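You operate a simulated robot arm through the tools that you are given. There is no shell and no other tool. Be economical: measure what you need, move in short steps, check, and stop when the job is done.

The job below is to be done with a simulated two-armed robot. You get a single attempt, and the scene is never put back.

## Task
Slacken and unhook the black strap, fold ring D flat, tighten the grey strap.
Fine: press the button before lifting; its ratchet goes in the strap bin; the other tight strap stays tight.
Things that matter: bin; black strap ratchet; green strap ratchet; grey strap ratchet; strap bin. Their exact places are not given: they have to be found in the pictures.

Only the result counts: the job must be done as asked and must still hold three seconds after the hand-in. Knocking over, shifting, dropping, spilling or breaking anything else fails it. Flat cloth is picked up by pressing the open fingertips on it (5 to 10 N) and closing them slowly along it; thin cloth reads only 2 to 8 mm in the jaws.

## Robot
Two 7-joint arms with two-finger parallel grippers on one trunk, on a base that drives. Base frame: it is fixed to the floor where the robot stands at the start and does not move with it; the origin is under the middle of the robot, x ahead of it, y to its left, z up. Readings come in cm, rad, newtons and seconds.
The left shoulder is at the start at [6, 14.3, 90.1], the right one opposite. With the tool pointing down near the work surface each hand reaches from about 32 to 74 cm from the robot's upright axis, wherever it stands, measured 20 degrees to its own side. Places, roughly: bin [120, -10, 70]; strap bin [125, -25, 75]. Payload 1.57 kg a hand.
The tool frame of a hand sits at the grasp point between the pads (the TCP): z along the fingers, y along the line on which they close. The tips reach 3 cm beyond it. Largest opening 11 cm; finger width 2.4, thickness 1.2; the body of the gripper, 4.8 by 11.2 cm, starts 7.8 cm behind the TCP.
Orientation is that of the tool frame in the base frame, as [roll, pitch, yaw] about the fixed x, y, z axes, in that order (R = Rz(yaw) Ry(pitch) Rx(roll)). With the fingers straight down and closing along the base's y, the tool's x points along the base's -x, its y along +y and its z along -z.

## Interface
- The arms move only by the tool drive_tool. It takes "left_targets", "right_targets" or both (then of equal length, played together; a hand with none holds still); each is text: rows parted by semicolons, each of 6 numbers parted by spaces: the shift along the tool's x, y, z in units of 400 mm (1.0 is 400 mm), then the turn, a rotation vector about the tool's x, y, z in units of 90 degrees (1.0 is 90 degrees). In form: dx dy dz ax ay az; .... A call has 1 to 10 rows; each row is the pose to reach, as a shift and turn from the pose commanded when the call began, along the tool's axes at that moment. "left_hand" and "right_hand" are, for a hand that has rows, the closure in counts, from 0 (fully open) to 255 (shut), set as the call begins (left out, the last holds). A call with a number of a shift or a turn outside -1 to 1 is refused whole. A row lasts 0.2 s, in which the tool goes at most 5 cm and 0.15 rad; a call with a longer step from one row to the next is refused whole, and so is a gripper value outside its range. Where a pose cannot be reached the arm comes as near as it can. A force on the tool above 40 N (or 10 N above the force at the start of the call, whichever is more), or a blocked arm, ends the call early, and 0.2 s more pass. The fingers move at their own pace (about 4.5 cm/s each) and stop on an object; they squeeze with about 41 N. The grip force told is the motor's: it shows also when the fingers shut on nothing. Time passes only in rows, and 0.2 s behind the last, so rows that repeat a pose let the fingers close. It gives the time, the measured TCP pose, the force on the tool (base axes), the opening and the grip force at its end, in the units of the frame above (readings bear some noise), with the torque about the TCP (base axes, N m) and any sound that the robot's microphone picked up.
- Cameras (640 x 400 px; columns grow to the right, rows downward): "scene" is now at [4.71, -0.85, 150.72]; the picture's right is [-0.14, -0.99, 0.00], its down [-0.77, 0.11, -0.63] and it looks along [0.63, -0.09, -0.77] (base axes); focal length 254 px, centre (320, 200). "left" rides on the left gripper at [7, -1.6, -14.1] in its tool frame; the picture's right is [0.23, 0.97, 0.00], its down [-0.86, 0.20, -0.48] and it looks along [-0.47, 0.11, 0.88] (tool axes); focal length 222 px, centre (320, 200). "right" rides on the right gripper at [7, 1.6, -14.1] in its tool frame; the picture's right is [-0.23, 0.97, 0.00], its down [-0.86, -0.20, -0.48] and it looks along [-0.47, -0.11, 0.88] (tool axes); focal length 222 px, centre (320, 200).
- capture(camera): a new picture of that camera. It takes no simulated time.
- raise_lower(by): slides the trunk up (or, below 0, down) by that many cm; the arms and the scene camera ride with it, the base frame stays. It gives what a move gives, with no picture.
- drive_base(legs): drives the robot by 1 to 6 legs, each [ahead, left, turn to the left] in cm, cm and rad, along the robot's own axes; the way and the turn of a leg run together, so that a leg with both is an arc; at most 150 cm and 3.142 rad a leg. The arms and the cameras ride along, it lands a little off, and it stops where it bumps. It gives what a move gives.
- head_to(pan, tilt): turns the head with the scene camera to pan (to the left, within 1.501 rad either way) and tilt (down, from -0.506 to 1.204), counted from straight ahead of the robot. It gives what a move gives.
- locate(camera, pixels): for up to 12 pixels [column, row] of the newest picture of that camera ("zoom" is the newest enlarged one), the place [x, y, z] in the base frame of the surface seen there, good to about 0.2 cm. It takes no simulated time.
- close_up(camera, box): a new picture of the part [left, top, right, bottom] of that camera's present view, enlarged. It takes no simulated time.
- finish_job(): hands the job in; it is judged then, once.

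Work in short steps. Measure before you move; look again where a grasp or a placing could have gone wrong, and mend it. You have 80 turns and 70 pictures in all, those below and enlarged ones among them. Open the grippers and draw the arms clear of the work before you hand the job in, unless the task says otherwise; then end with one line.

The tools are called as a command line: name --argument value ..., lists and objects as JSON in quotes. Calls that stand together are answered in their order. drive_tool: Moves the arms, as the interface text tells. Its arguments: {"type":"object","properties":{"left_targets":{"type":"string"},"left_hand":{"type":"number"},"right_targets":{"type":"string"},"right_hand":{"type":"number"}},"required":[]} The other tools are called the same way: raise_lower (by) slides the trunk up or down; drive_base (legs) drives the base; head_to (pan, tilt) turns the head that bears the scene camera; capture (camera) takes a picture; locate (camera, pixels) gives the place of the surface under pixels of a picture; close_up (camera, box) takes an enlarged picture of a part of a camera's view; finish_job () hands the job in.

At the start:

```text
clock: 0.0
left_position: [36.52, 14.03, 100.31]
left_tcp_rot: [3.141, 0.001, -3.141]
left_wrist_force: [0.4, 0.4, -0.5]
left_torque: [-0.01, 0.01, -0.02]
left_opening: 11.01
left_finger_force: 0.0
right_position: [56.35, -25.86, 101.46]
right_tcp_rot: [-3.141, 0.001, -3.141]
right_wrist_force: [-0.2, 0.3, 0.3]
right_torque: [-0.02, 0.02, 0.01]
right_opening: 11.03
right_finger_force: 0.0
trunk travel left (down, up): [-50.0, 9.0]
robot x, y, heading: [-0.26, -0.05, 0.004]
head pan, tilt: [-0.141, 0.883]
```

scene: 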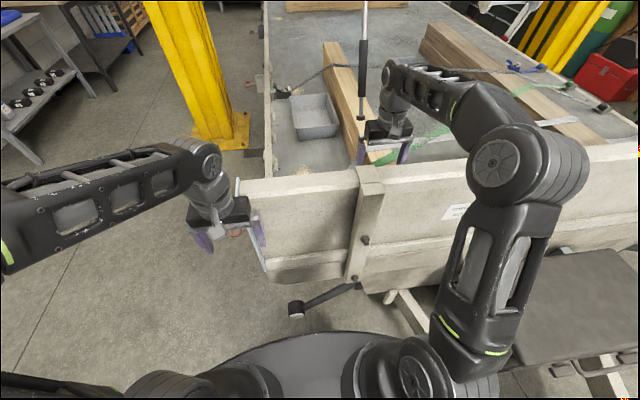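
right: 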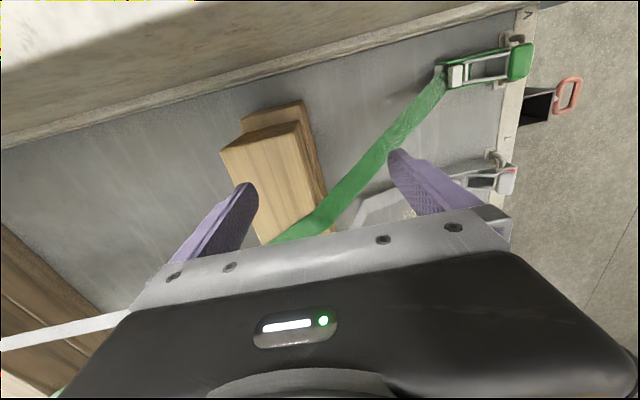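
left: 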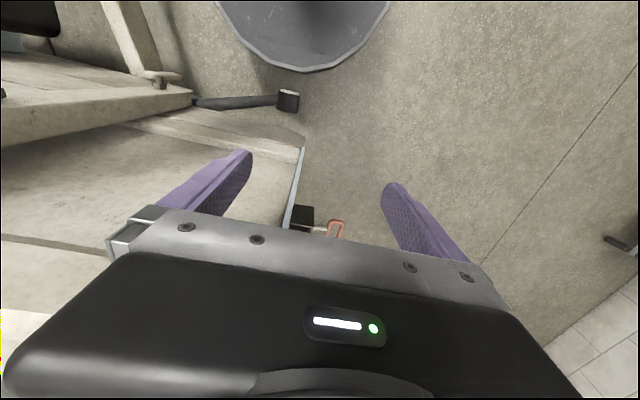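

The pictures show a trailer; the green strap ratchet is seen by the right camera near (490,65). I look ahead with a less tilted head to see the whole bed.

head_to --pan -0.1 --tilt 0.5

capture --camera "scene"

close_up --camera "right" --box '[340, 0, 640, 240]'

```text
clock: 0.9
left_position: [36.36, 13.97, 100.34]
left_tcp_rot: [-3.141, 0.001, 3.14]
left_wrist_force: [0.5, 0.4, -0.5]
left_torque: [0.01, 0.0, -0.03]
left_opening: 10.99
left_finger_force: 0.2
right_position: [56.45, -25.99, 101.46]
right_tcp_rot: [-3.142, 0.001, -3.141]
right_wrist_force: [0.4, -0.5, 0.1]
right_torque: [-0.01, -0.02, 0.01]
right_opening: 11.04
right_finger_force: 0.2
trunk travel left (down, up): [-50.0, 9.0]
robot x, y, heading: [0.24, -0.04, -0.001]
head pan, tilt: [-0.099, 0.499]
```

```text
66 pictures are left
```

scene: 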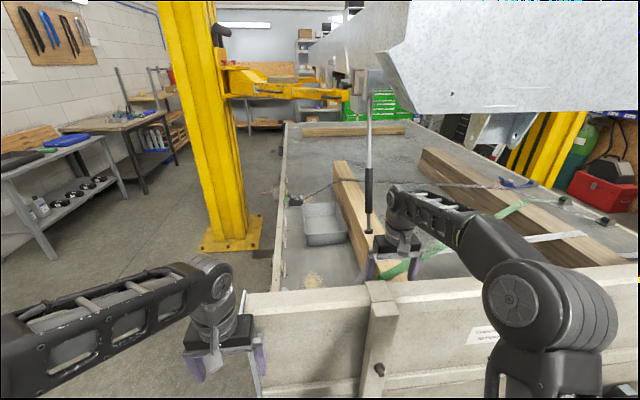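

```text
1.67 times, centred on (490, 120) of right
```

zoom: 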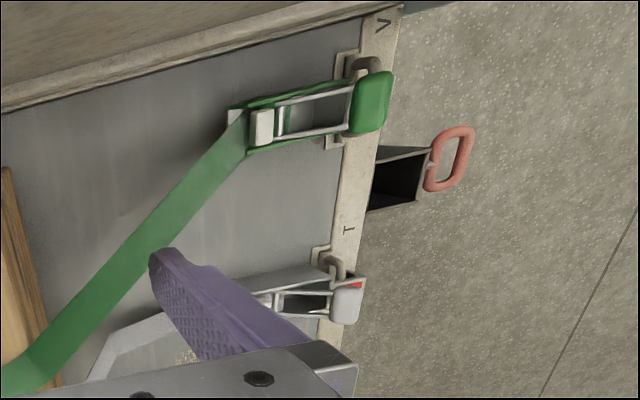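

The green ratchet hooks ring V and the grey one ring T, on the left rail. I zoom in on the scene's rail and the bed.

close_up --camera "scene" --box '[240, 110, 440, 290]'

close_up --camera "scene" --box '[420, 110, 640, 290]'

locate --camera "right" --pixels '[[520, 60], [455, 75], [505, 180], [487, 182], [568, 95], [280, 110], [400, 120], [515, 140], [500, 10]]'

locate --camera "scene" --pixels '[[281, 205], [295, 201], [320, 190], [370, 232], [369, 160], [322, 225], [275, 285], [286, 150], [435, 185], [515, 184]]'

```text
2.22 times, centred on (340, 200) of scene
```

zoom: 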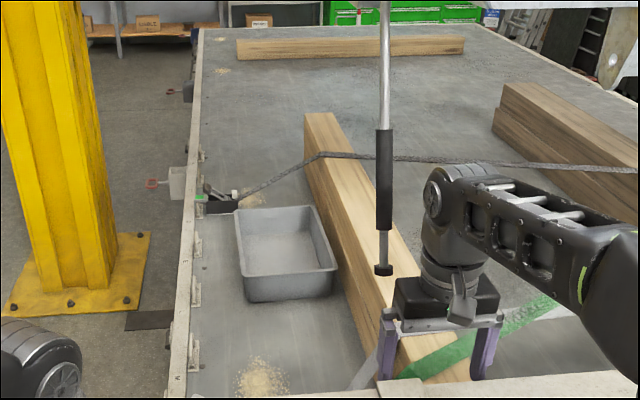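

```text
2.22 times, centred on (530, 200) of scene
```

zoom: 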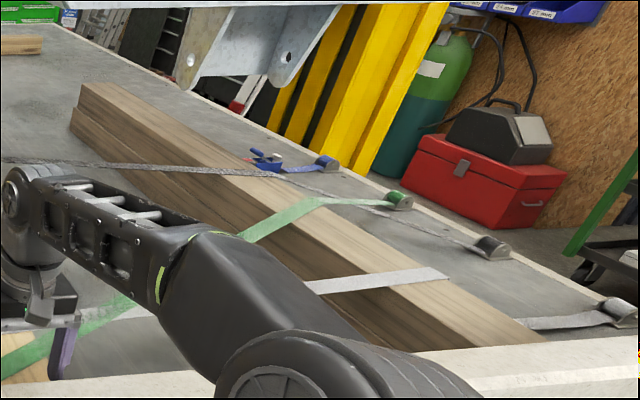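

```text
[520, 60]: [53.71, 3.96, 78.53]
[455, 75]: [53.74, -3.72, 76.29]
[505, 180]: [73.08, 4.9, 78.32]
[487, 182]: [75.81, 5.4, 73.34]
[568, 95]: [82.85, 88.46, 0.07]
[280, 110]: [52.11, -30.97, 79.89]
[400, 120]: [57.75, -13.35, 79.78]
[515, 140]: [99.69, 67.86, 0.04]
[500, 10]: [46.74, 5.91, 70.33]
```

```text
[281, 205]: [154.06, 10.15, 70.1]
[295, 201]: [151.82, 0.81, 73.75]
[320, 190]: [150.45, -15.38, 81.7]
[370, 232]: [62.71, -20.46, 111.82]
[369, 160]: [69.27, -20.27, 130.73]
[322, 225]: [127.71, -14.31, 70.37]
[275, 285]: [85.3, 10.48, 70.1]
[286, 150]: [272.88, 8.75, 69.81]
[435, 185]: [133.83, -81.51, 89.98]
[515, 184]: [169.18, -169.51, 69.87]
```

The black ratchet seems to sit on the left rail near x≈152, y≈5, beside the yellow post. I measure the post, floor obstacles and tailgate to plan the drive.

locate --camera "scene" --pixels '[[198, 250], [262, 218], [245, 245], [255, 275], [264, 262], [213, 180], [235, 215], [300, 296], [360, 290], [330, 90], [245, 320], [180, 90]]'

close_up --camera "scene" --box '[270, 160, 350, 260]'

head_to --pan 0.6 --tilt 0.75

capture --camera "scene"

```text
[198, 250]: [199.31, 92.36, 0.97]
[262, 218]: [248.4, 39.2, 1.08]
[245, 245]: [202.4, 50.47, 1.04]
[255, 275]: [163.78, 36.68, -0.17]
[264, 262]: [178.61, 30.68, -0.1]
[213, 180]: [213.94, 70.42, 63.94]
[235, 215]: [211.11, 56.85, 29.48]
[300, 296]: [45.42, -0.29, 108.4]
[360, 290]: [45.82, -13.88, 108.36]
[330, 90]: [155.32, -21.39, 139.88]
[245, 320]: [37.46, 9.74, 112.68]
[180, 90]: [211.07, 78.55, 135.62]
```

```text
4.00 times, centred on (310, 210) of scene
```

zoom: 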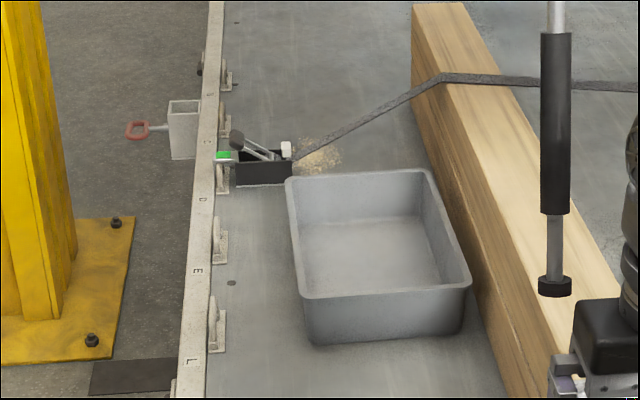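

```text
clock: 1.9
left_position: [36.56, 14.11, 100.28]
left_tcp_rot: [3.141, 0.001, -3.141]
left_wrist_force: [0.3, -0.6, 0.0]
left_torque: [0.01, 0.01, 0.01]
left_opening: 11.01
left_finger_force: 0.1
right_position: [56.48, -25.91, 101.4]
right_tcp_rot: [3.141, -0.001, 3.14]
right_wrist_force: [-0.3, 0.3, -0.4]
right_torque: [-0.02, 0.01, -0.02]
right_opening: 10.99
right_finger_force: 0.0
trunk travel left (down, up): [-50.0, 9.0]
robot x, y, heading: [0.25, 0.0, -0.0]
head pan, tilt: [0.6, 0.75]
```

```text
61 pictures are left
```

scene: 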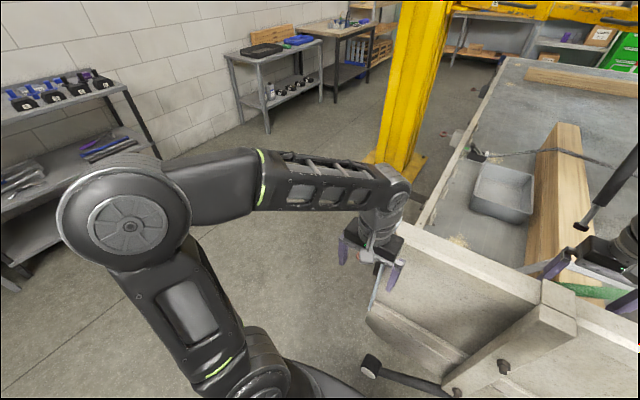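

The tray sits inboard of the rail, letters D, E, L run along the rail, with the black ratchet at the ring by D. I check the aisle: shelves, the mallet-like handle, and first lift the right hand clear above the tailgate (top z≈108).

locate --camera "scene" --pixels '[[370, 368], [150, 150], [268, 130], [318, 105], [320, 240], [200, 300], [430, 395], [368, 312], [455, 140], [395, 178], [30, 270], [230, 60]]'

drive_tool --right_targets "0.03 0 -0.1 0 0 0; 0.06 0 -0.2 0 0 0; 0.1 0 -0.3 0 0 0; 0.1 0 -0.42 0 0 0; 0.2 0 -0.45 0 0 0; 0.3 0 -0.45 0 0 0; 0.4 0 -0.45 0 0 0"

head_to --pan 1.4 --tilt 0.7

capture --camera "scene"

```text
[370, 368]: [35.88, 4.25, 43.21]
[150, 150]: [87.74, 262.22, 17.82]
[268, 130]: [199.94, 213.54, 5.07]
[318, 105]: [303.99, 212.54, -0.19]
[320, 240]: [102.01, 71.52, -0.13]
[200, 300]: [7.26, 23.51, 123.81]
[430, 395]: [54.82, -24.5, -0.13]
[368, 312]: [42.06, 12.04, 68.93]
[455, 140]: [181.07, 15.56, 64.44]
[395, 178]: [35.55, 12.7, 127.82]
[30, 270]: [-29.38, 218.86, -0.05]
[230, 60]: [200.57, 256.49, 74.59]
```

```text
clock: 3.4
left_position: [36.06, 14.13, 100.48]
left_tcp_rot: [-3.142, 0.004, -3.141]
left_wrist_force: [-0.4, 0.4, -0.4]
left_torque: [-0.06, -0.01, 0.02]
left_opening: 11.01
left_finger_force: 0.0
right_position: [46.28, -26.31, 111.7]
right_tcp_rot: [-3.127, 0.106, 3.111]
right_wrist_force: [-16.2, -12.8, 24.2]
right_torque: [1.0, 0.67, 1.2]
right_opening: 9.83
right_finger_force: 0.2
right hand out of reach, approached as far as the arm can: row 2, 3, 4, 5, 6, 7
trunk travel left (down, up): [-50.0, 9.0]
robot x, y, heading: [-0.09, 0.19, -0.002]
head pan, tilt: [0.6, 0.75]
stopped in row 7 (right hand): the force on the tool passed its limit (the readings are from after the stop); the commanded pose is now the measured one
```

```text
clock: 4.5
left_position: [36.03, 13.92, 100.59]
left_tcp_rot: [-3.141, 0.006, 3.141]
left_wrist_force: [-0.1, 0.1, 0.0]
left_torque: [-0.02, -0.01, -0.03]
left_opening: 11.0
left_finger_force: 0.0
right_position: [46.32, -26.28, 111.57]
right_tcp_rot: [-3.129, 0.112, 3.112]
right_wrist_force: [-19.4, -15.5, 41.2]
right_torque: [1.82, 0.91, 0.88]
right_opening: 9.56
right_finger_force: 0.0
trunk travel left (down, up): [-50.0, 9.0]
robot x, y, heading: [-0.13, 0.24, -0.003]
head pan, tilt: [1.4, 0.7]
```

```text
60 pictures are left
```

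scene: 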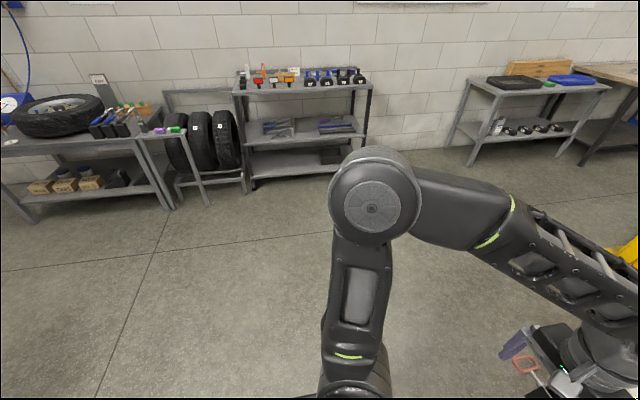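

The right fingertips rest on the tailgate top (force up 41 N). I raise the trunk to lift the hand off it.

raise_lower --by 8.5

capture --camera "right"

```text
clock: 5.7
left_position: [36.4, 14.1, 108.84]
left_tcp_rot: [3.141, 0.0, -3.138]
left_wrist_force: [0.1, 0.4, 0.4]
left_torque: [-0.02, 0.03, -0.07]
left_opening: 10.99
left_finger_force: 0.1
right_position: [46.86, -26.23, 119.91]
right_tcp_rot: [-3.129, 0.108, 3.112]
right_wrist_force: [-0.2, -0.7, -0.2]
right_torque: [0.01, 0.0, -0.01]
right_opening: 11.0
right_finger_force: 0.0
trunk travel left (down, up): [-58.5, 0.5]
robot x, y, heading: [0.25, 0.01, 0.003]
head pan, tilt: [1.4, 0.7]
```

```text
59 pictures are left
```

right: 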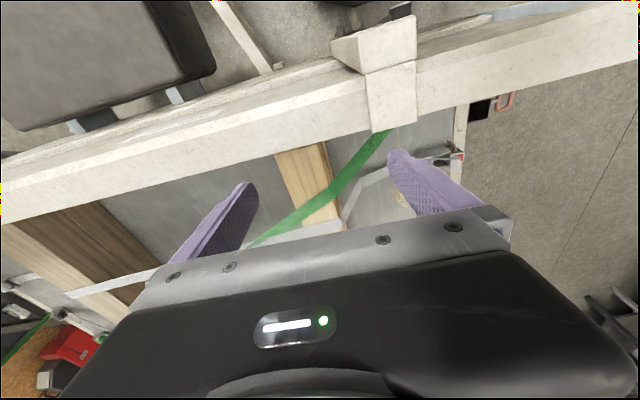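

The hand is free now. The aisle to the left is open, so I back off, strafe left, drive ahead alongside the trailer, and turn to face it.

drive_base --legs '[[-8, 0, 0], [0, 70, 0], [93, 0, 0], [0, 0, -1.571]]'

head_to --pan 0.3 --tilt 0.7

capture --camera "scene"

```text
clock: 18.5
left_position: [96.4, 36.88, 108.77]
left_tcp_rot: [3.141, -0.001, 1.588]
left_wrist_force: [0.8, -0.3, 0.5]
left_torque: [0.0, 0.0, 0.02]
left_opening: 11.02
left_finger_force: 0.1
right_position: [56.45, 25.78, 119.97]
right_tcp_rot: [-3.128, 0.107, 1.558]
right_wrist_force: [0.3, 0.2, 1.3]
right_torque: [0.01, 0.0, 0.03]
right_opening: 10.97
right_finger_force: 0.1
trunk travel left (down, up): [-58.5, 0.5]
robot x, y, heading: [81.97, 73.26, -1.555]
head pan, tilt: [1.4, 0.7]
```

```text
clock: 19.8
left_position: [96.46, 36.69, 108.77]
left_tcp_rot: [-3.14, -0.001, 1.587]
left_wrist_force: [-0.4, 0.7, -0.6]
left_torque: [-0.05, 0.02, -0.01]
left_opening: 11.0
left_finger_force: 0.0
right_position: [56.44, 25.78, 119.81]
right_tcp_rot: [-3.128, 0.108, 1.558]
right_wrist_force: [0.0, 0.6, -0.5]
right_torque: [-0.04, 0.02, 0.0]
right_opening: 11.0
right_finger_force: 0.0
trunk travel left (down, up): [-58.5, 0.5]
robot x, y, heading: [82.08, 72.65, -1.553]
head pan, tilt: [0.3, 0.7]
```

```text
58 pictures are left
```

scene: 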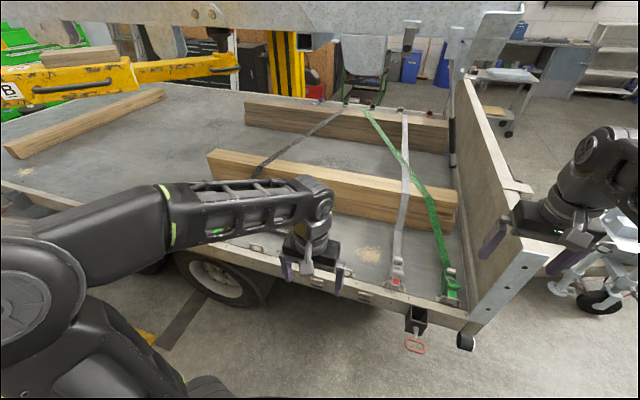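

Now facing the trailer; grey ratchet at (397,280), green at (451,285). I zoom in on these two and measure.

close_up --camera "scene" --box '[350, 220, 490, 330]'

locate --camera "zoom" --pixels '[[210, 280], [213, 250], [215, 180], [205, 310], [460, 335], [465, 280], [455, 240], [300, 365], [130, 310], [300, 460]]'

```text
3.64 times, centred on (420, 275) of scene
```

zoom: 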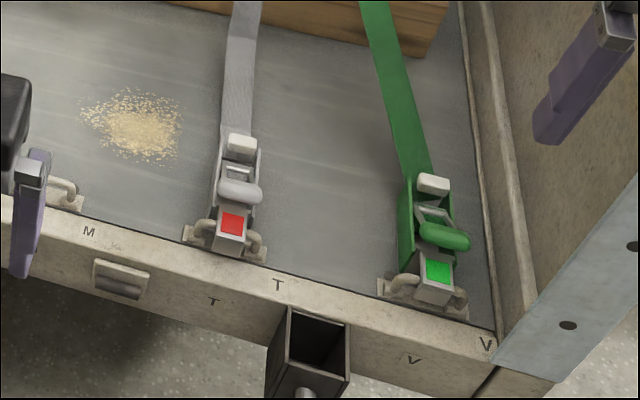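

```text
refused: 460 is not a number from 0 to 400
```

Indicators: red for the loose grey, green for the tight green; a white block at the strap end and a lever handle. I strafe to the black ratchet to work with the left hand.

drive_base --legs '[[0, 54, 0], [12, 0, -0.015]]'

head_to --pan 0.1 --tilt 0.8

capture --camera "scene"

capture --camera "left"

```text
clock: 23.8
left_position: [150.31, 25.57, 108.94]
left_tcp_rot: [3.14, -0.003, 1.578]
left_wrist_force: [-1.3, -1.5, -0.2]
left_torque: [0.05, 0.03, -0.02]
left_opening: 10.99
left_finger_force: 0.1
right_position: [110.13, 14.96, 119.79]
right_tcp_rot: [-3.127, 0.106, 1.547]
right_wrist_force: [-0.7, -0.8, 0.3]
right_torque: [0.04, 0.04, -0.01]
right_opening: 11.01
right_finger_force: 0.0
trunk travel left (down, up): [-58.5, 0.5]
robot x, y, heading: [136.21, 62.0, -1.56]
head pan, tilt: [0.3, 0.7]
```

```text
clock: 24.5
left_position: [150.23, 25.78, 108.83]
left_tcp_rot: [3.141, 0.0, 1.581]
left_wrist_force: [-0.4, -0.4, -0.3]
left_torque: [0.01, 0.04, 0.0]
left_opening: 11.01
left_finger_force: 0.2
right_position: [110.16, 15.16, 119.97]
right_tcp_rot: [-3.128, 0.108, 1.547]
right_wrist_force: [1.2, 0.2, 0.2]
right_torque: [0.0, 0.0, -0.03]
right_opening: 10.98
right_finger_force: 0.0
trunk travel left (down, up): [-58.5, 0.5]
robot x, y, heading: [135.93, 62.0, -1.563]
head pan, tilt: [0.099, 0.799]
```

```text
56 pictures are left
```

scene: 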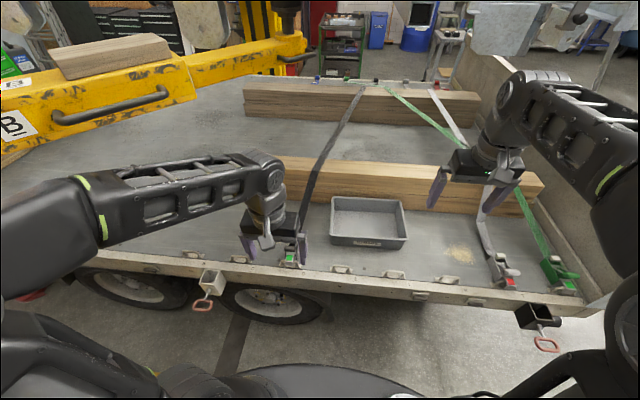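

```text
55 pictures are left
```

left: 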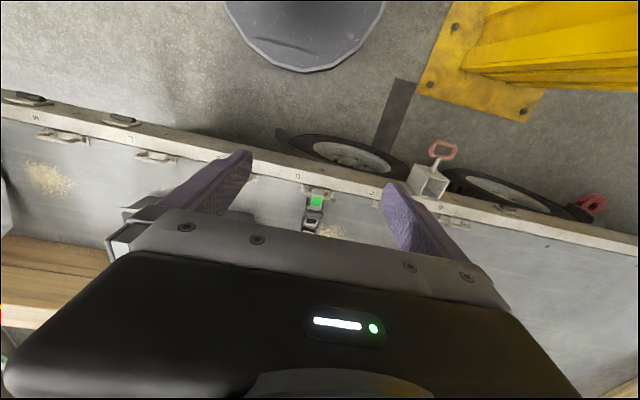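

The black ratchet is at (290,258) in the scene and (315,205) in the left view. I zoom and measure, as well as the yellow lift arm's distance.

close_up --camera "left" --box '[260, 160, 380, 240]'

locate --camera "zoom" --pixels '[[300, 215], [290, 260], [285, 285], [278, 320], [285, 360], [300, 170], [230, 160], [370, 170], [200, 80], [560, 100]]'

locate --camera "scene" --pixels '[[10, 155], [100, 125], [190, 95], [290, 70], [335, 245], [398, 248], [330, 198], [395, 200], [358, 215], [209, 290], [265, 250], [265, 195]]'

```text
5.00 times, centred on (320, 200) of left
```

zoom: 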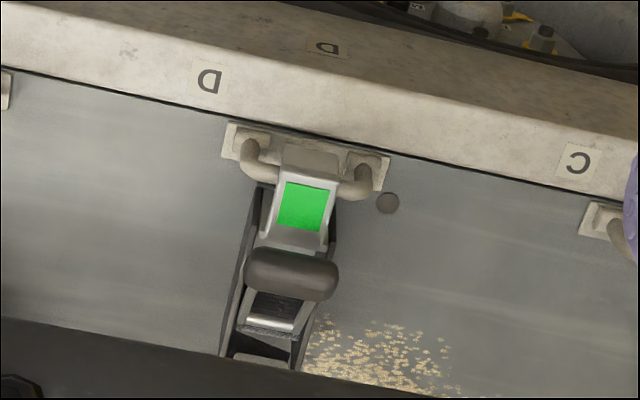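

```text
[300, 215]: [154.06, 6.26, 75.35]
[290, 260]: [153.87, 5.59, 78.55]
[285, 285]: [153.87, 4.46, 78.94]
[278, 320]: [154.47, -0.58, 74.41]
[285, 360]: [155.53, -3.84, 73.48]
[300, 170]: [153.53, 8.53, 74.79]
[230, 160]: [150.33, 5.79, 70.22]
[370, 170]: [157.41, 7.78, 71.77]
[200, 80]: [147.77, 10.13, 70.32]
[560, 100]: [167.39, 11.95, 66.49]
```

```text
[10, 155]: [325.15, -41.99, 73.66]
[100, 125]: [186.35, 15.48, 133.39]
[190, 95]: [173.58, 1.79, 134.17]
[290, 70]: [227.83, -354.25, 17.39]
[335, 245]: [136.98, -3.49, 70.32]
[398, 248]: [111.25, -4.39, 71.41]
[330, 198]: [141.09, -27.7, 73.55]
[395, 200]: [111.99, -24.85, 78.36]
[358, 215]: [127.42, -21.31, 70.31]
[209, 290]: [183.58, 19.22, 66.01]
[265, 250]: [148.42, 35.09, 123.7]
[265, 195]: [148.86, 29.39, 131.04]
```

The tray spans x 111–138, y −27..−4; the label D confirms the ring. I bring the left hand lower above the ratchet for a close view of its lever and button.

drive_tool --left_targets "-0.07 0.015 0.07 0 0 0; -0.14 0.03 0.14 0 0 0; -0.21 0.05 0.21 0 0 0; -0.28 0.07 0.28 0 0 0; -0.34 0.08 0.35 0 0 0; -0.395 0.09 0.4 0 0 0; -0.395 0.09 0.4 0 0 0"

capture --camera "left"

```text
clock: 26.1
left_position: [154.29, 10.14, 93.06]
left_tcp_rot: [3.141, 0.002, 1.58]
left_wrist_force: [0.5, 0.2, 0.2]
left_torque: [0.01, 0.01, 0.02]
left_opening: 11.0
left_finger_force: 0.0
right_position: [110.12, 15.16, 119.89]
right_tcp_rot: [-3.131, 0.107, 1.548]
right_wrist_force: [0.5, 0.7, 0.6]
right_torque: [-0.04, 0.01, -0.02]
right_opening: 11.0
right_finger_force: 0.0
trunk travel left (down, up): [-58.5, 0.5]
robot x, y, heading: [136.04, 62.04, -1.562]
head pan, tilt: [0.099, 0.799]
```

```text
53 pictures are left
```

left: 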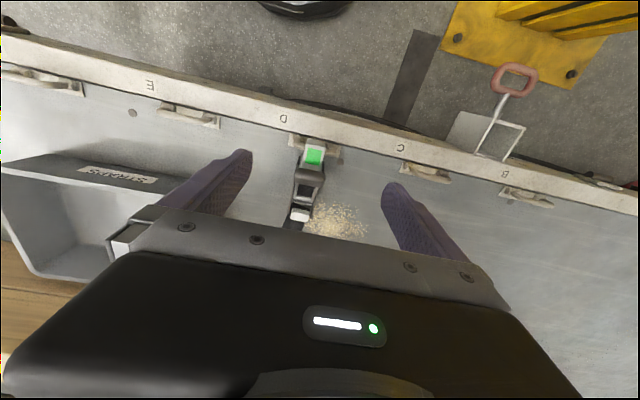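

The tray reads "STRAPS"; the ratchet spans (315,140)–(300,220). I zoom and measure its parts.

close_up --camera "left" --box '[250, 110, 390, 240]'

locate --camera "left" --pixels '[[301, 214], [293, 213], [309, 214], [305, 190], [308, 173], [299, 175], [318, 172], [309, 180], [314, 157], [314, 143], [293, 228], [298, 205]]'

```text
3.08 times, centred on (320, 175) of left
```

zoom: 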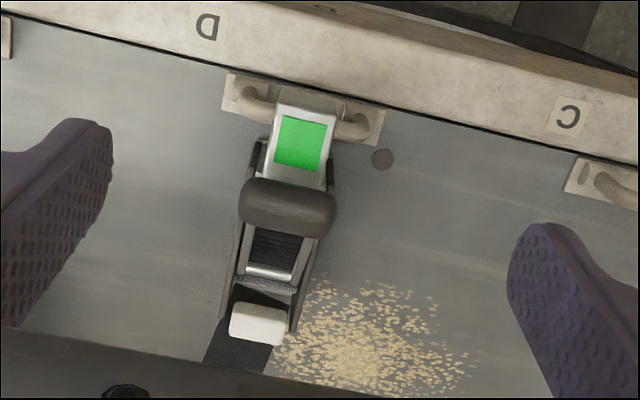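

```text
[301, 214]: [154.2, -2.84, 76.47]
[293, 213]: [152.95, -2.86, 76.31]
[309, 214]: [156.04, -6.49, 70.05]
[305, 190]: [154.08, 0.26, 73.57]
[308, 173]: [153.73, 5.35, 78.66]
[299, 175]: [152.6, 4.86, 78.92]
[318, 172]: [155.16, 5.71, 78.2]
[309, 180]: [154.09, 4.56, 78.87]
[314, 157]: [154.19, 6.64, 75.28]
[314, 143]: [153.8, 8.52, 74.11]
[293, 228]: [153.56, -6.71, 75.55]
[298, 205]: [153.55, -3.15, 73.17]
```

The white button top is at [153.8,-2.9,76.4] and the lever handle at [153.8,5,78.8]. I close the left fingers and go above the button.

drive_tool --left_targets "-0.07 0 0 0 0 0; -0.14 0 0.03 0 0 0; -0.21 -0.005 0.08 0 0 0; -0.28 -0.01 0.14 0 0 0; -0.326 -0.01 0.21 0 0 0; -0.326 -0.01 0.276 0 0 0; -0.326 -0.01 0.276 0 0 0" --left_hand 255

close_up --camera "left" --box '[220, 80, 420, 280]'

```text
clock: 27.7
left_position: [153.83, -3.14, 81.88]
left_tcp_rot: [3.141, 0.002, 1.58]
left_wrist_force: [-0.1, -0.7, 0.2]
left_torque: [0.0, 0.0, 0.0]
left_opening: 0.0
left_finger_force: 18.0
right_position: [110.24, 15.0, 119.93]
right_tcp_rot: [-3.13, 0.108, 1.548]
right_wrist_force: [0.1, 0.1, -0.5]
right_torque: [-0.01, -0.02, -0.03]
right_opening: 11.0
right_finger_force: 0.1
trunk travel left (down, up): [-58.5, 0.5]
robot x, y, heading: [136.03, 61.84, -1.562]
head pan, tilt: [0.099, 0.799]
```

```text
2.00 times, centred on (320, 180) of left
```

zoom: 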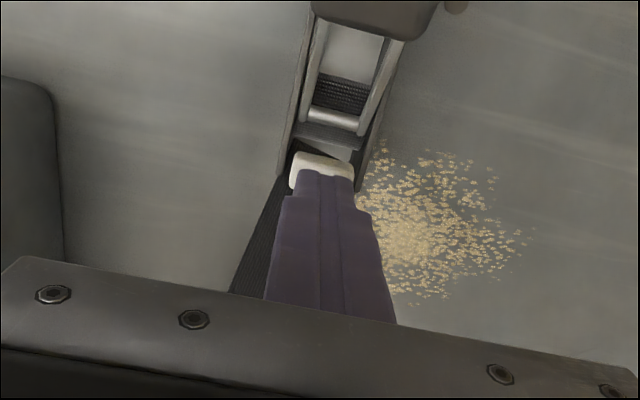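

The fingers are right above the button. I press down slowly.

drive_tool --left_targets "0.005 0 0.04 0 0 0; 0.005 0 0.055 0 0 0; 0.005 0 0.0625 0 0 0; 0.005 0 0.07 0 0 0; 0.005 0 0.0775 0 0 0; 0.005 0 0.085 0 0 0; 0.005 0 0.085 0 0 0"

```text
clock: 29.3
left_position: [153.76, -2.92, 78.41]
left_tcp_rot: [-3.141, 0.0, 1.58]
left_wrist_force: [1.0, 1.4, 8.7]
left_torque: [0.01, -0.05, 0.04]
left_opening: 0.0
left_finger_force: 21.5
right_position: [110.11, 15.23, 120.0]
right_tcp_rot: [-3.129, 0.108, 1.549]
right_wrist_force: [-0.3, -1.8, -0.4]
right_torque: [-0.01, -0.02, 0.0]
right_opening: 10.99
right_finger_force: 0.1
trunk travel left (down, up): [-58.5, 0.5]
robot x, y, heading: [135.83, 61.85, -1.563]
head pan, tilt: [0.099, 0.799]
heard: click
```

A click was heard: the button is pressed. I raise off and look at the ratchet again.

drive_tool --left_targets "0 0 -0.06 0 0 0; 0.06 0 -0.16 0 0 0; 0.15 0 -0.24 0 0 0; 0.25 0 -0.28 0 0 0; 0.3 0 -0.3 0 0 0; 0.3 0 -0.3 0 0 0" --left_hand 0

close_up --camera "left" --box '[220, 80, 420, 280]'

locate --camera "zoom" --pixels '[[290, 200], [260, 200], [320, 195], [260, 230], [245, 250], [295, 240], [260, 260], [220, 275], [240, 290]]'

```text
clock: 30.7
left_position: [153.67, 9.12, 90.43]
left_tcp_rot: [-3.141, 0.0, 1.581]
left_wrist_force: [-0.2, 0.0, 0.1]
left_torque: [0.01, -0.01, -0.01]
left_opening: 11.0
left_finger_force: 0.0
right_position: [110.08, 15.06, 119.98]
right_tcp_rot: [-3.128, 0.109, 1.549]
right_wrist_force: [-0.2, -0.2, -0.4]
right_torque: [0.01, -0.01, 0.01]
right_opening: 11.0
right_finger_force: 0.1
trunk travel left (down, up): [-58.5, 0.5]
robot x, y, heading: [136.0, 61.82, -1.562]
head pan, tilt: [0.099, 0.799]
```

```text
2.00 times, centred on (320, 180) of left
```

zoom: 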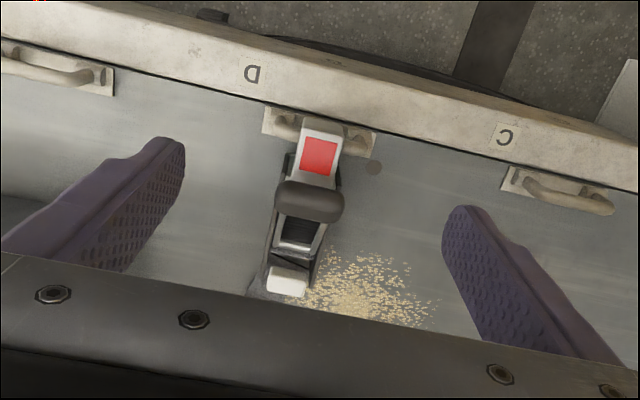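

```text
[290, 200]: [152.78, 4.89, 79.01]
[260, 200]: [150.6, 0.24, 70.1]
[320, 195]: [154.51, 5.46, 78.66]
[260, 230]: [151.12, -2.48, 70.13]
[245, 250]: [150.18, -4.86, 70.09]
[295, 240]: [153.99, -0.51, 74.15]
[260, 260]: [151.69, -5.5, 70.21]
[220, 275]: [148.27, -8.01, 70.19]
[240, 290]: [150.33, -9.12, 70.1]
```

The indicator turned red: the black strap is slack. Now I lower the open fingers around the frame at y≈1.5 and close on it.

drive_tool --left_targets "-0.06 0.003 0.07 0 0 0; -0.13 0.006 0.15 0 0 0; -0.19 0.006 0.23 0 0 0; -0.19 0.006 0.31 0 0 0; -0.19 0.006 0.37 0 0 0; -0.19 0.006 0.4 0 0 0; -0.19 0.006 0.4 0 0 0"

close_up --camera "left" --box '[220, 80, 420, 280]'

```text
clock: 32.3
left_position: [153.87, 1.58, 74.39]
left_tcp_rot: [3.141, 0.0, 1.58]
left_wrist_force: [-0.6, -0.4, 0.7]
left_torque: [0.01, -0.01, 0.02]
left_opening: 11.01
left_finger_force: 0.1
right_position: [110.23, 15.11, 119.91]
right_tcp_rot: [-3.13, 0.109, 1.548]
right_wrist_force: [0.1, -0.1, -0.3]
right_torque: [0.0, 0.02, 0.01]
right_opening: 11.01
right_finger_force: 0.0
trunk travel left (down, up): [-58.5, 0.5]
robot x, y, heading: [136.33, 61.98, -1.563]
head pan, tilt: [0.099, 0.799]
```

```text
2.00 times, centred on (320, 180) of left
```

zoom: 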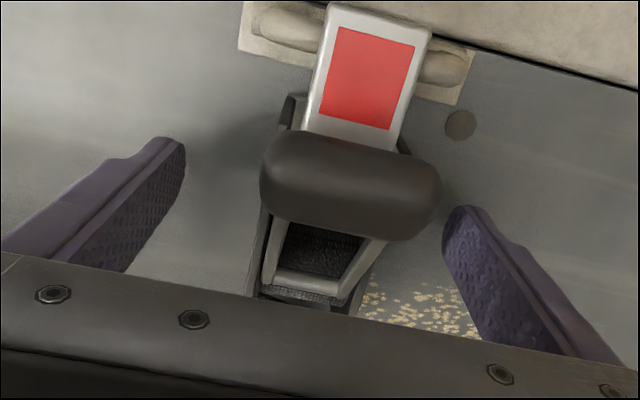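

The fingers straddle the frame. I close them on it.

drive_tool --left_targets "0 0 0 0 0 0; 0 0 0 0 0 0; 0 0 0 0 0 0; 0 0 0 0 0 0; 0 0 0 0 0 0; 0 0 0 0 0 0" --left_hand 255

close_up --camera "left" --box '[220, 80, 420, 280]'

```text
clock: 33.7
left_position: [154.01, 1.7, 74.29]
left_tcp_rot: [3.141, 0.0, 1.578]
left_wrist_force: [1.2, 0.8, 0.1]
left_torque: [0.0, -0.04, -0.08]
left_opening: 4.44
left_finger_force: 34.1
right_position: [110.13, 15.14, 119.96]
right_tcp_rot: [-3.126, 0.108, 1.548]
right_wrist_force: [1.1, 0.6, -0.1]
right_torque: [-0.03, 0.02, -0.01]
right_opening: 11.0
right_finger_force: 0.1
trunk travel left (down, up): [-58.5, 0.5]
robot x, y, heading: [135.78, 62.34, -1.554]
head pan, tilt: [0.099, 0.799]
```

```text
2.00 times, centred on (320, 180) of left
```

zoom: 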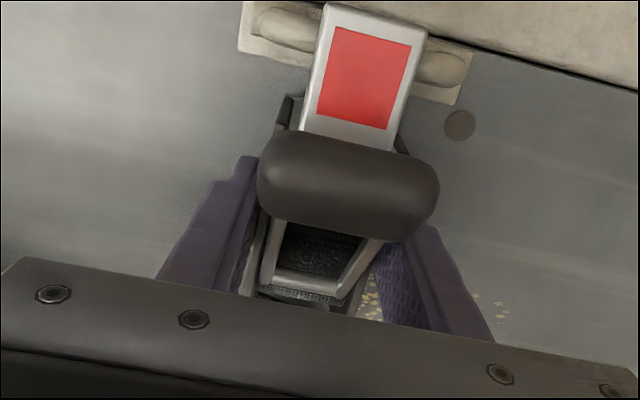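

Held at 4.4 cm. I lift slowly to unhook.

drive_tool --left_targets "0 0 -0.0125 0 0 0; 0 0 -0.025 0 0 0; 0 0 -0.04 0 0 0; 0 0 -0.06 0 0 0; 0 0 -0.08 0 0 0; 0 0 -0.1 0 0 0"

capture --camera "left"

```text
clock: 35.1
left_position: [153.97, 1.62, 78.4]
left_tcp_rot: [3.141, 0.001, 1.581]
left_wrist_force: [0.0, -0.1, -3.3]
left_torque: [0.01, 0.0, -0.02]
left_opening: 4.46
left_finger_force: 40.9
right_position: [110.18, 15.07, 119.96]
right_tcp_rot: [-3.13, 0.108, 1.549]
right_wrist_force: [-0.1, -0.7, 0.7]
right_torque: [0.04, -0.01, 0.01]
right_opening: 11.01
right_finger_force: 0.1
trunk travel left (down, up): [-58.5, 0.5]
robot x, y, heading: [136.0, 62.17, -1.558]
head pan, tilt: [0.099, 0.799]
```

```text
47 pictures are left
```

left: 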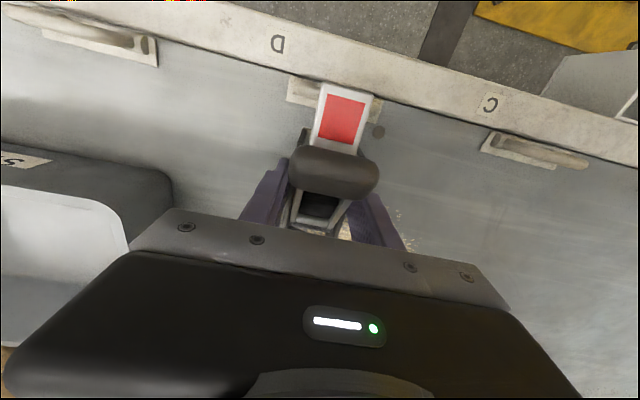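

It came off the ring with only its weight (3.3 N). I carry it up and towards the tray side (x≈136), keeping clear of the lift arm at z≈134.

drive_tool --left_targets "0 0 -0.08 0 0 0; 0 -0.03 -0.15 0 0 0; 0 -0.09 -0.2 0 0 0; 0 -0.16 -0.24 0 0 0; 0 -0.24 -0.24 0 0 0; 0 -0.32 -0.24 0 0 0; 0 -0.4 -0.24 0 0 0; 0 -0.46 -0.24 0 0 0; 0 -0.46 -0.24 0 0 0"

capture --camera "scene"

capture --camera "left"

```text
clock: 37.1
left_position: [135.34, 1.31, 88.21]
left_tcp_rot: [3.141, 0.0, 1.58]
left_wrist_force: [-0.3, -0.1, -3.0]
left_torque: [0.05, 0.01, 0.0]
left_opening: 4.45
left_finger_force: 41.0
right_position: [110.14, 15.02, 119.89]
right_tcp_rot: [-3.129, 0.108, 1.55]
right_wrist_force: [0.6, 0.2, 0.3]
right_torque: [0.0, 0.0, 0.02]
right_opening: 11.01
right_finger_force: 0.2
trunk travel left (down, up): [-58.5, 0.5]
robot x, y, heading: [135.99, 61.95, -1.562]
head pan, tilt: [0.099, 0.799]
```

```text
46 pictures are left
```

scene: 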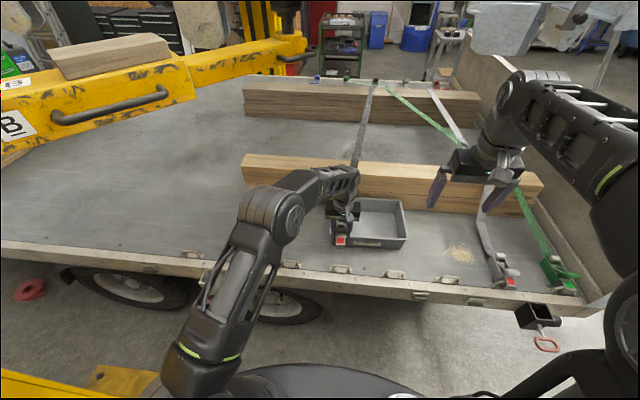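

```text
45 pictures are left
```

left: 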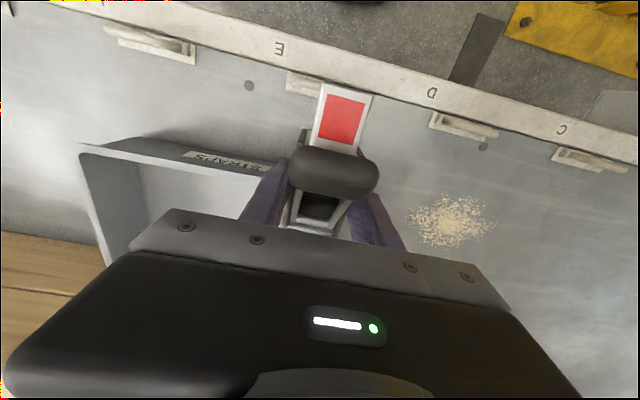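

I drive 12 cm closer so the tray centre is within reach.

drive_base --legs '[[12, 0, 0]]'

close_up --camera "scene" --box '[270, 160, 470, 300]'

locate --camera "zoom" --pixels '[[240, 200], [420, 200], [270, 300], [420, 310], [330, 130], [420, 120]]'

```text
clock: 38.3
left_position: [135.67, -10.81, 88.07]
left_tcp_rot: [3.141, -0.001, 1.583]
left_wrist_force: [-0.2, -0.6, -3.8]
left_torque: [0.07, -0.02, 0.02]
left_opening: 4.45
left_finger_force: 40.2
right_position: [110.44, 2.8, 119.74]
right_tcp_rot: [-3.128, 0.107, 1.551]
right_wrist_force: [-0.8, 0.1, -0.3]
right_torque: [0.03, -0.03, 0.01]
right_opening: 11.01
right_finger_force: 0.0
trunk travel left (down, up): [-58.5, 0.5]
robot x, y, heading: [136.2, 50.02, -1.564]
head pan, tilt: [0.099, 0.799]
```

```text
2.86 times, centred on (370, 230) of scene
```

zoom: 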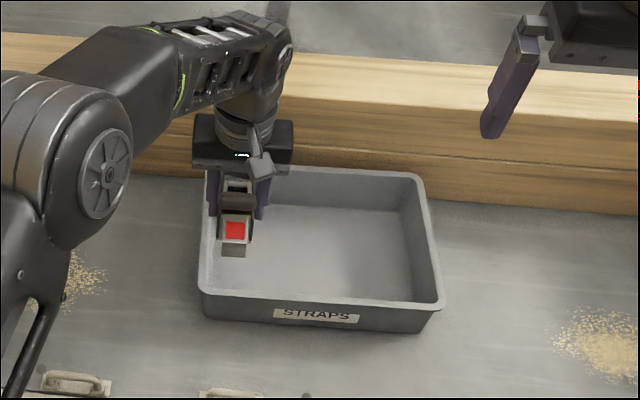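

```text
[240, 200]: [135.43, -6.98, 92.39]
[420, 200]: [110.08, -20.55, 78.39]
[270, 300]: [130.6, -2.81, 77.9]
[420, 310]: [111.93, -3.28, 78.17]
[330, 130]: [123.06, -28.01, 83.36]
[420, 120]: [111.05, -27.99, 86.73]
```

The tray (rim z≈78, x 110–138, y −27..−3) is clear below. I centre at x≈126, y≈−16 and lower the ratchet to its floor.

drive_tool --left_targets "-0.05 -0.08 0 0 0 0; -0.1 -0.16 0 0 0 0; -0.13 -0.24 0 0 0 0; -0.13 -0.24 0.08 0 0 0; -0.13 -0.24 0.17 0 0 0; -0.13 -0.24 0.25 0 0 0; -0.13 -0.24 0.28 0 0 0; -0.13 -0.24 0.3 0 0 0; -0.13 -0.24 0.315 0 0 0; -0.13 -0.24 0.32 0 0 0"

close_up --camera "scene" --box '[270, 160, 470, 300]'

```text
clock: 40.5
left_position: [128.36, -12.85, 77.17]
left_tcp_rot: [-3.14, -0.001, 1.583]
left_wrist_force: [-0.6, -0.2, -2.0]
left_torque: [0.03, 0.0, -0.03]
left_opening: 4.44
left_finger_force: 41.0
left hand out of reach, approached as far as the arm can: row 3, 4, 5, 6, 7, 8, 9, 10
right_position: [110.32, 2.89, 119.91]
right_tcp_rot: [-3.131, 0.107, 1.55]
right_wrist_force: [-0.2, -0.7, -0.7]
right_torque: [0.0, 0.03, 0.0]
right_opening: 11.02
right_finger_force: 0.0
trunk travel left (down, up): [-58.5, 0.5]
robot x, y, heading: [136.0, 50.3, -1.561]
head pan, tilt: [0.099, 0.799]
```

```text
2.86 times, centred on (370, 230) of scene
```

zoom: 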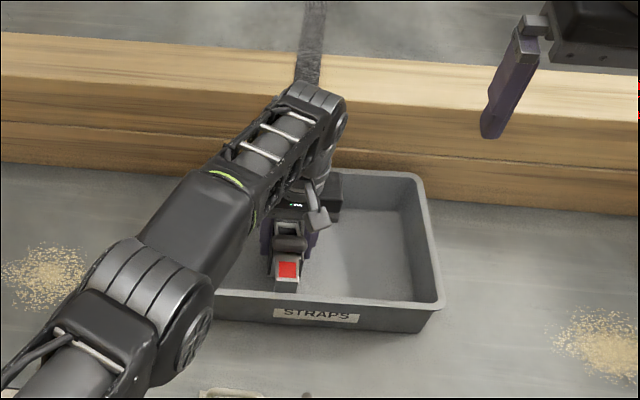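

Reach ended at [128.4,−12.9,77.2]. I drive 3 cm ahead and lower the trunk 1.8 cm instead.

drive_base --legs '[[3, 0, 0]]'

raise_lower --by -1.8

capture --camera "left"

```text
clock: 41.4
left_position: [128.28, -16.1, 76.99]
left_tcp_rot: [3.141, -0.001, 1.583]
left_wrist_force: [0.8, -0.5, -3.0]
left_torque: [0.07, 0.0, 0.02]
left_opening: 4.43
left_finger_force: 41.4
right_position: [110.39, -0.26, 119.7]
right_tcp_rot: [-3.13, 0.105, 1.552]
right_wrist_force: [0.2, -0.4, -0.4]
right_torque: [0.01, 0.0, 0.02]
right_opening: 11.01
right_finger_force: 0.2
trunk travel left (down, up): [-58.5, 0.5]
robot x, y, heading: [136.12, 46.89, -1.56]
head pan, tilt: [0.099, 0.799]
```

```text
clock: 42.0
left_position: [128.41, -16.02, 75.4]
left_tcp_rot: [-3.141, 0.001, 1.581]
left_wrist_force: [0.5, -0.3, -2.5]
left_torque: [0.02, 0.0, 0.03]
left_opening: 4.44
left_finger_force: 40.9
right_position: [110.41, 0.11, 118.03]
right_tcp_rot: [-3.127, 0.109, 1.552]
right_wrist_force: [-0.3, -0.4, -0.6]
right_torque: [-0.03, 0.0, -0.03]
right_opening: 10.99
right_finger_force: 0.1
trunk travel left (down, up): [-56.7, 2.3]
robot x, y, heading: [136.42, 46.77, -1.567]
head pan, tilt: [0.099, 0.799]
```

```text
42 pictures are left
```

left: 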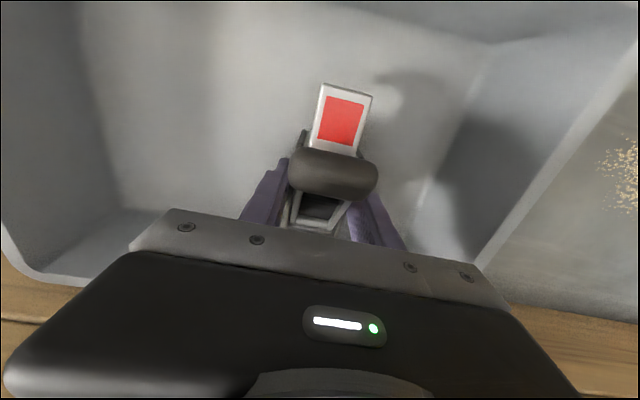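

The ratchet is well inside the tray. I lower another 0.8 cm to the floor.

raise_lower --by -0.8

```text
clock: 42.6
left_position: [128.48, -15.96, 74.85]
left_tcp_rot: [-3.14, 0.002, 1.582]
left_wrist_force: [1.8, 0.2, 17.8]
left_torque: [0.77, -0.21, -0.08]
left_opening: 4.43
left_finger_force: 40.8
right_position: [110.4, 0.17, 117.34]
right_tcp_rot: [-3.128, 0.108, 1.553]
right_wrist_force: [0.4, -0.6, -0.1]
right_torque: [0.03, 0.02, -0.03]
right_opening: 10.98
right_finger_force: 0.1
trunk travel left (down, up): [-55.9, 3.1]
robot x, y, heading: [136.48, 47.25, -1.559]
head pan, tilt: [0.099, 0.799]
```

Touching (17.8 N). I ease up a little and open the fingers.

raise_lower --by 0.3

drive_tool --left_targets "0 0 0 0 0 0; 0 0 0 0 0 0; 0 0 0 0 0 0; 0 0 0 0 0 0" --left_hand 80

raise_lower --by 3

capture --camera "left"

```text
clock: 43.1
left_position: [128.52, -15.97, 74.78]
left_tcp_rot: [-3.141, 0.001, 1.584]
left_wrist_force: [-1.1, -4.4, 7.4]
left_torque: [0.18, 0.02, 0.06]
left_opening: 4.42
left_finger_force: 40.6
right_position: [110.44, 0.1, 117.5]
right_tcp_rot: [-3.129, 0.108, 1.552]
right_wrist_force: [0.1, -1.1, -0.4]
right_torque: [-0.01, -0.01, -0.01]
right_opening: 11.01
right_finger_force: 0.0
trunk travel left (down, up): [-56.2, 2.8]
robot x, y, heading: [136.01, 46.81, -1.564]
head pan, tilt: [0.099, 0.799]
```

```text
clock: 44.1
left_position: [128.33, -15.87, 74.96]
left_tcp_rot: [3.141, 0.0, 1.583]
left_wrist_force: [-0.5, 0.1, 0.5]
left_torque: [-0.01, 0.01, -0.03]
left_opening: 7.55
left_finger_force: 0.1
right_position: [110.39, 0.08, 117.57]
right_tcp_rot: [-3.131, 0.108, 1.552]
right_wrist_force: [-0.2, 0.1, -0.1]
right_torque: [-0.01, 0.0, 0.0]
right_opening: 10.98
right_finger_force: 0.2
trunk travel left (down, up): [-56.2, 2.8]
robot x, y, heading: [136.06, 47.09, -1.56]
head pan, tilt: [0.099, 0.799]
```

```text
clock: 44.8
left_position: [128.44, -15.87, 77.62]
left_tcp_rot: [3.141, 0.0, 1.582]
left_wrist_force: [0.3, -0.6, -0.1]
left_torque: [0.0, 0.01, -0.01]
left_opening: 7.52
left_finger_force: 0.0
right_position: [110.47, -0.09, 120.45]
right_tcp_rot: [-3.13, 0.109, 1.552]
right_wrist_force: [-0.5, 0.3, 0.1]
right_torque: [0.02, 0.02, -0.01]
right_opening: 11.02
right_finger_force: 0.2
trunk travel left (down, up): [-59.0, 0.0]
robot x, y, heading: [135.86, 47.01, -1.56]
head pan, tilt: [0.099, 0.799]
```

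```text
41 pictures are left
```

left: 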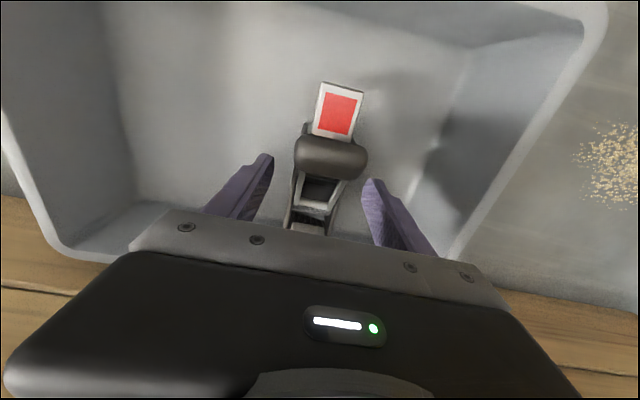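

Released in the tray. I lift the hand out and back towards ring D.

drive_tool --left_targets "0 0 -0.1 0 0 0; 0 0 -0.2 0 0 0; 0 0 -0.3 0 0 0; 0 0 -0.4 0 0 0; 0.1 0 -0.42 0 0 0; 0.2 0 -0.42 0 0 0; 0.3 0.05 -0.42 0 0 0; 0.4 0.12 -0.42 0 0 0; 0.5 0.18 -0.42 0 0 0; 0.5 0.18 -0.42 0 0 0"

capture --camera "scene"

```text
clock: 47.0
left_position: [135.34, 4.19, 94.57]
left_tcp_rot: [-3.141, 0.001, 1.583]
left_wrist_force: [0.0, 0.2, 1.2]
left_torque: [0.02, -0.01, -0.03]
left_opening: 7.56
left_finger_force: 0.1
right_position: [110.27, -0.07, 120.29]
right_tcp_rot: [-3.129, 0.108, 1.551]
right_wrist_force: [-0.6, -0.4, -0.7]
right_torque: [0.04, 0.0, 0.03]
right_opening: 11.02
right_finger_force: 0.1
trunk travel left (down, up): [-59.0, 0.0]
robot x, y, heading: [135.87, 47.13, -1.561]
head pan, tilt: [0.099, 0.799]
```

```text
40 pictures are left
```

scene: 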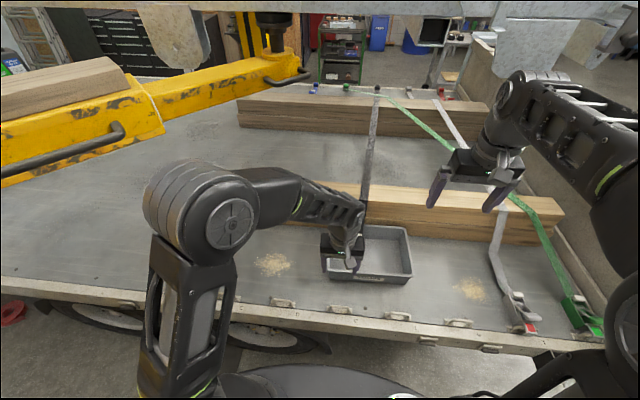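

I back the base 8 cm and move the left hand over ring D for a close view.

drive_base --legs '[[-9, 0, 0]]'

drive_tool --left_targets "0 0.1 0 0 0 0; 0 0.2 0.02 0 0 0; 0.01 0.3 0.06 0 0 0; 0.02 0.38 0.1 0 0 0; 0.04 0.46 0.15 0 0 0; 0.04 0.46 0.15 0 0 0" --left_hand 0

capture --camera "left"

```text
clock: 48.1
left_position: [135.21, 13.2, 94.64]
left_tcp_rot: [-3.141, 0.002, 1.583]
left_wrist_force: [0.0, 0.1, 0.7]
left_torque: [-0.06, 0.03, 0.01]
left_opening: 7.55
left_finger_force: 0.0
right_position: [110.23, 9.03, 120.49]
right_tcp_rot: [-3.129, 0.111, 1.55]
right_wrist_force: [0.4, -0.1, 0.4]
right_torque: [-0.01, -0.01, -0.01]
right_opening: 11.0
right_finger_force: 0.1
trunk travel left (down, up): [-59.0, 0.0]
robot x, y, heading: [135.8, 56.06, -1.561]
head pan, tilt: [0.099, 0.799]
```

```text
clock: 49.5
left_position: [153.76, 14.81, 88.59]
left_tcp_rot: [3.141, 0.001, 1.581]
left_wrist_force: [-0.5, 0.8, -0.1]
left_torque: [-0.01, -0.03, 0.0]
left_opening: 11.0
left_finger_force: 0.0
right_position: [110.28, 8.98, 120.24]
right_tcp_rot: [-3.129, 0.107, 1.552]
right_wrist_force: [0.5, 0.6, 0.0]
right_torque: [0.0, -0.02, -0.01]
right_opening: 10.98
right_finger_force: 0.0
trunk travel left (down, up): [-59.0, 0.0]
robot x, y, heading: [135.92, 55.75, -1.565]
head pan, tilt: [0.099, 0.799]
```

```text
39 pictures are left
```

left: 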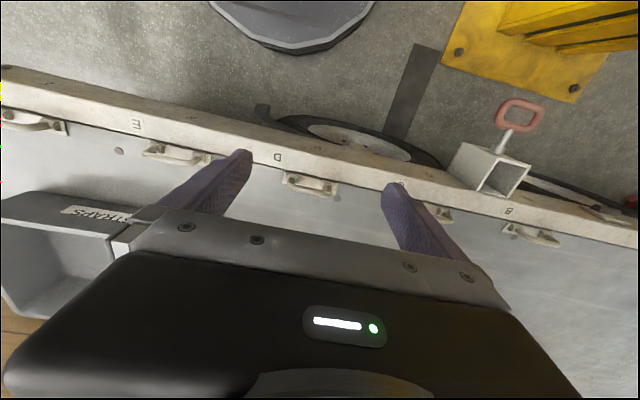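

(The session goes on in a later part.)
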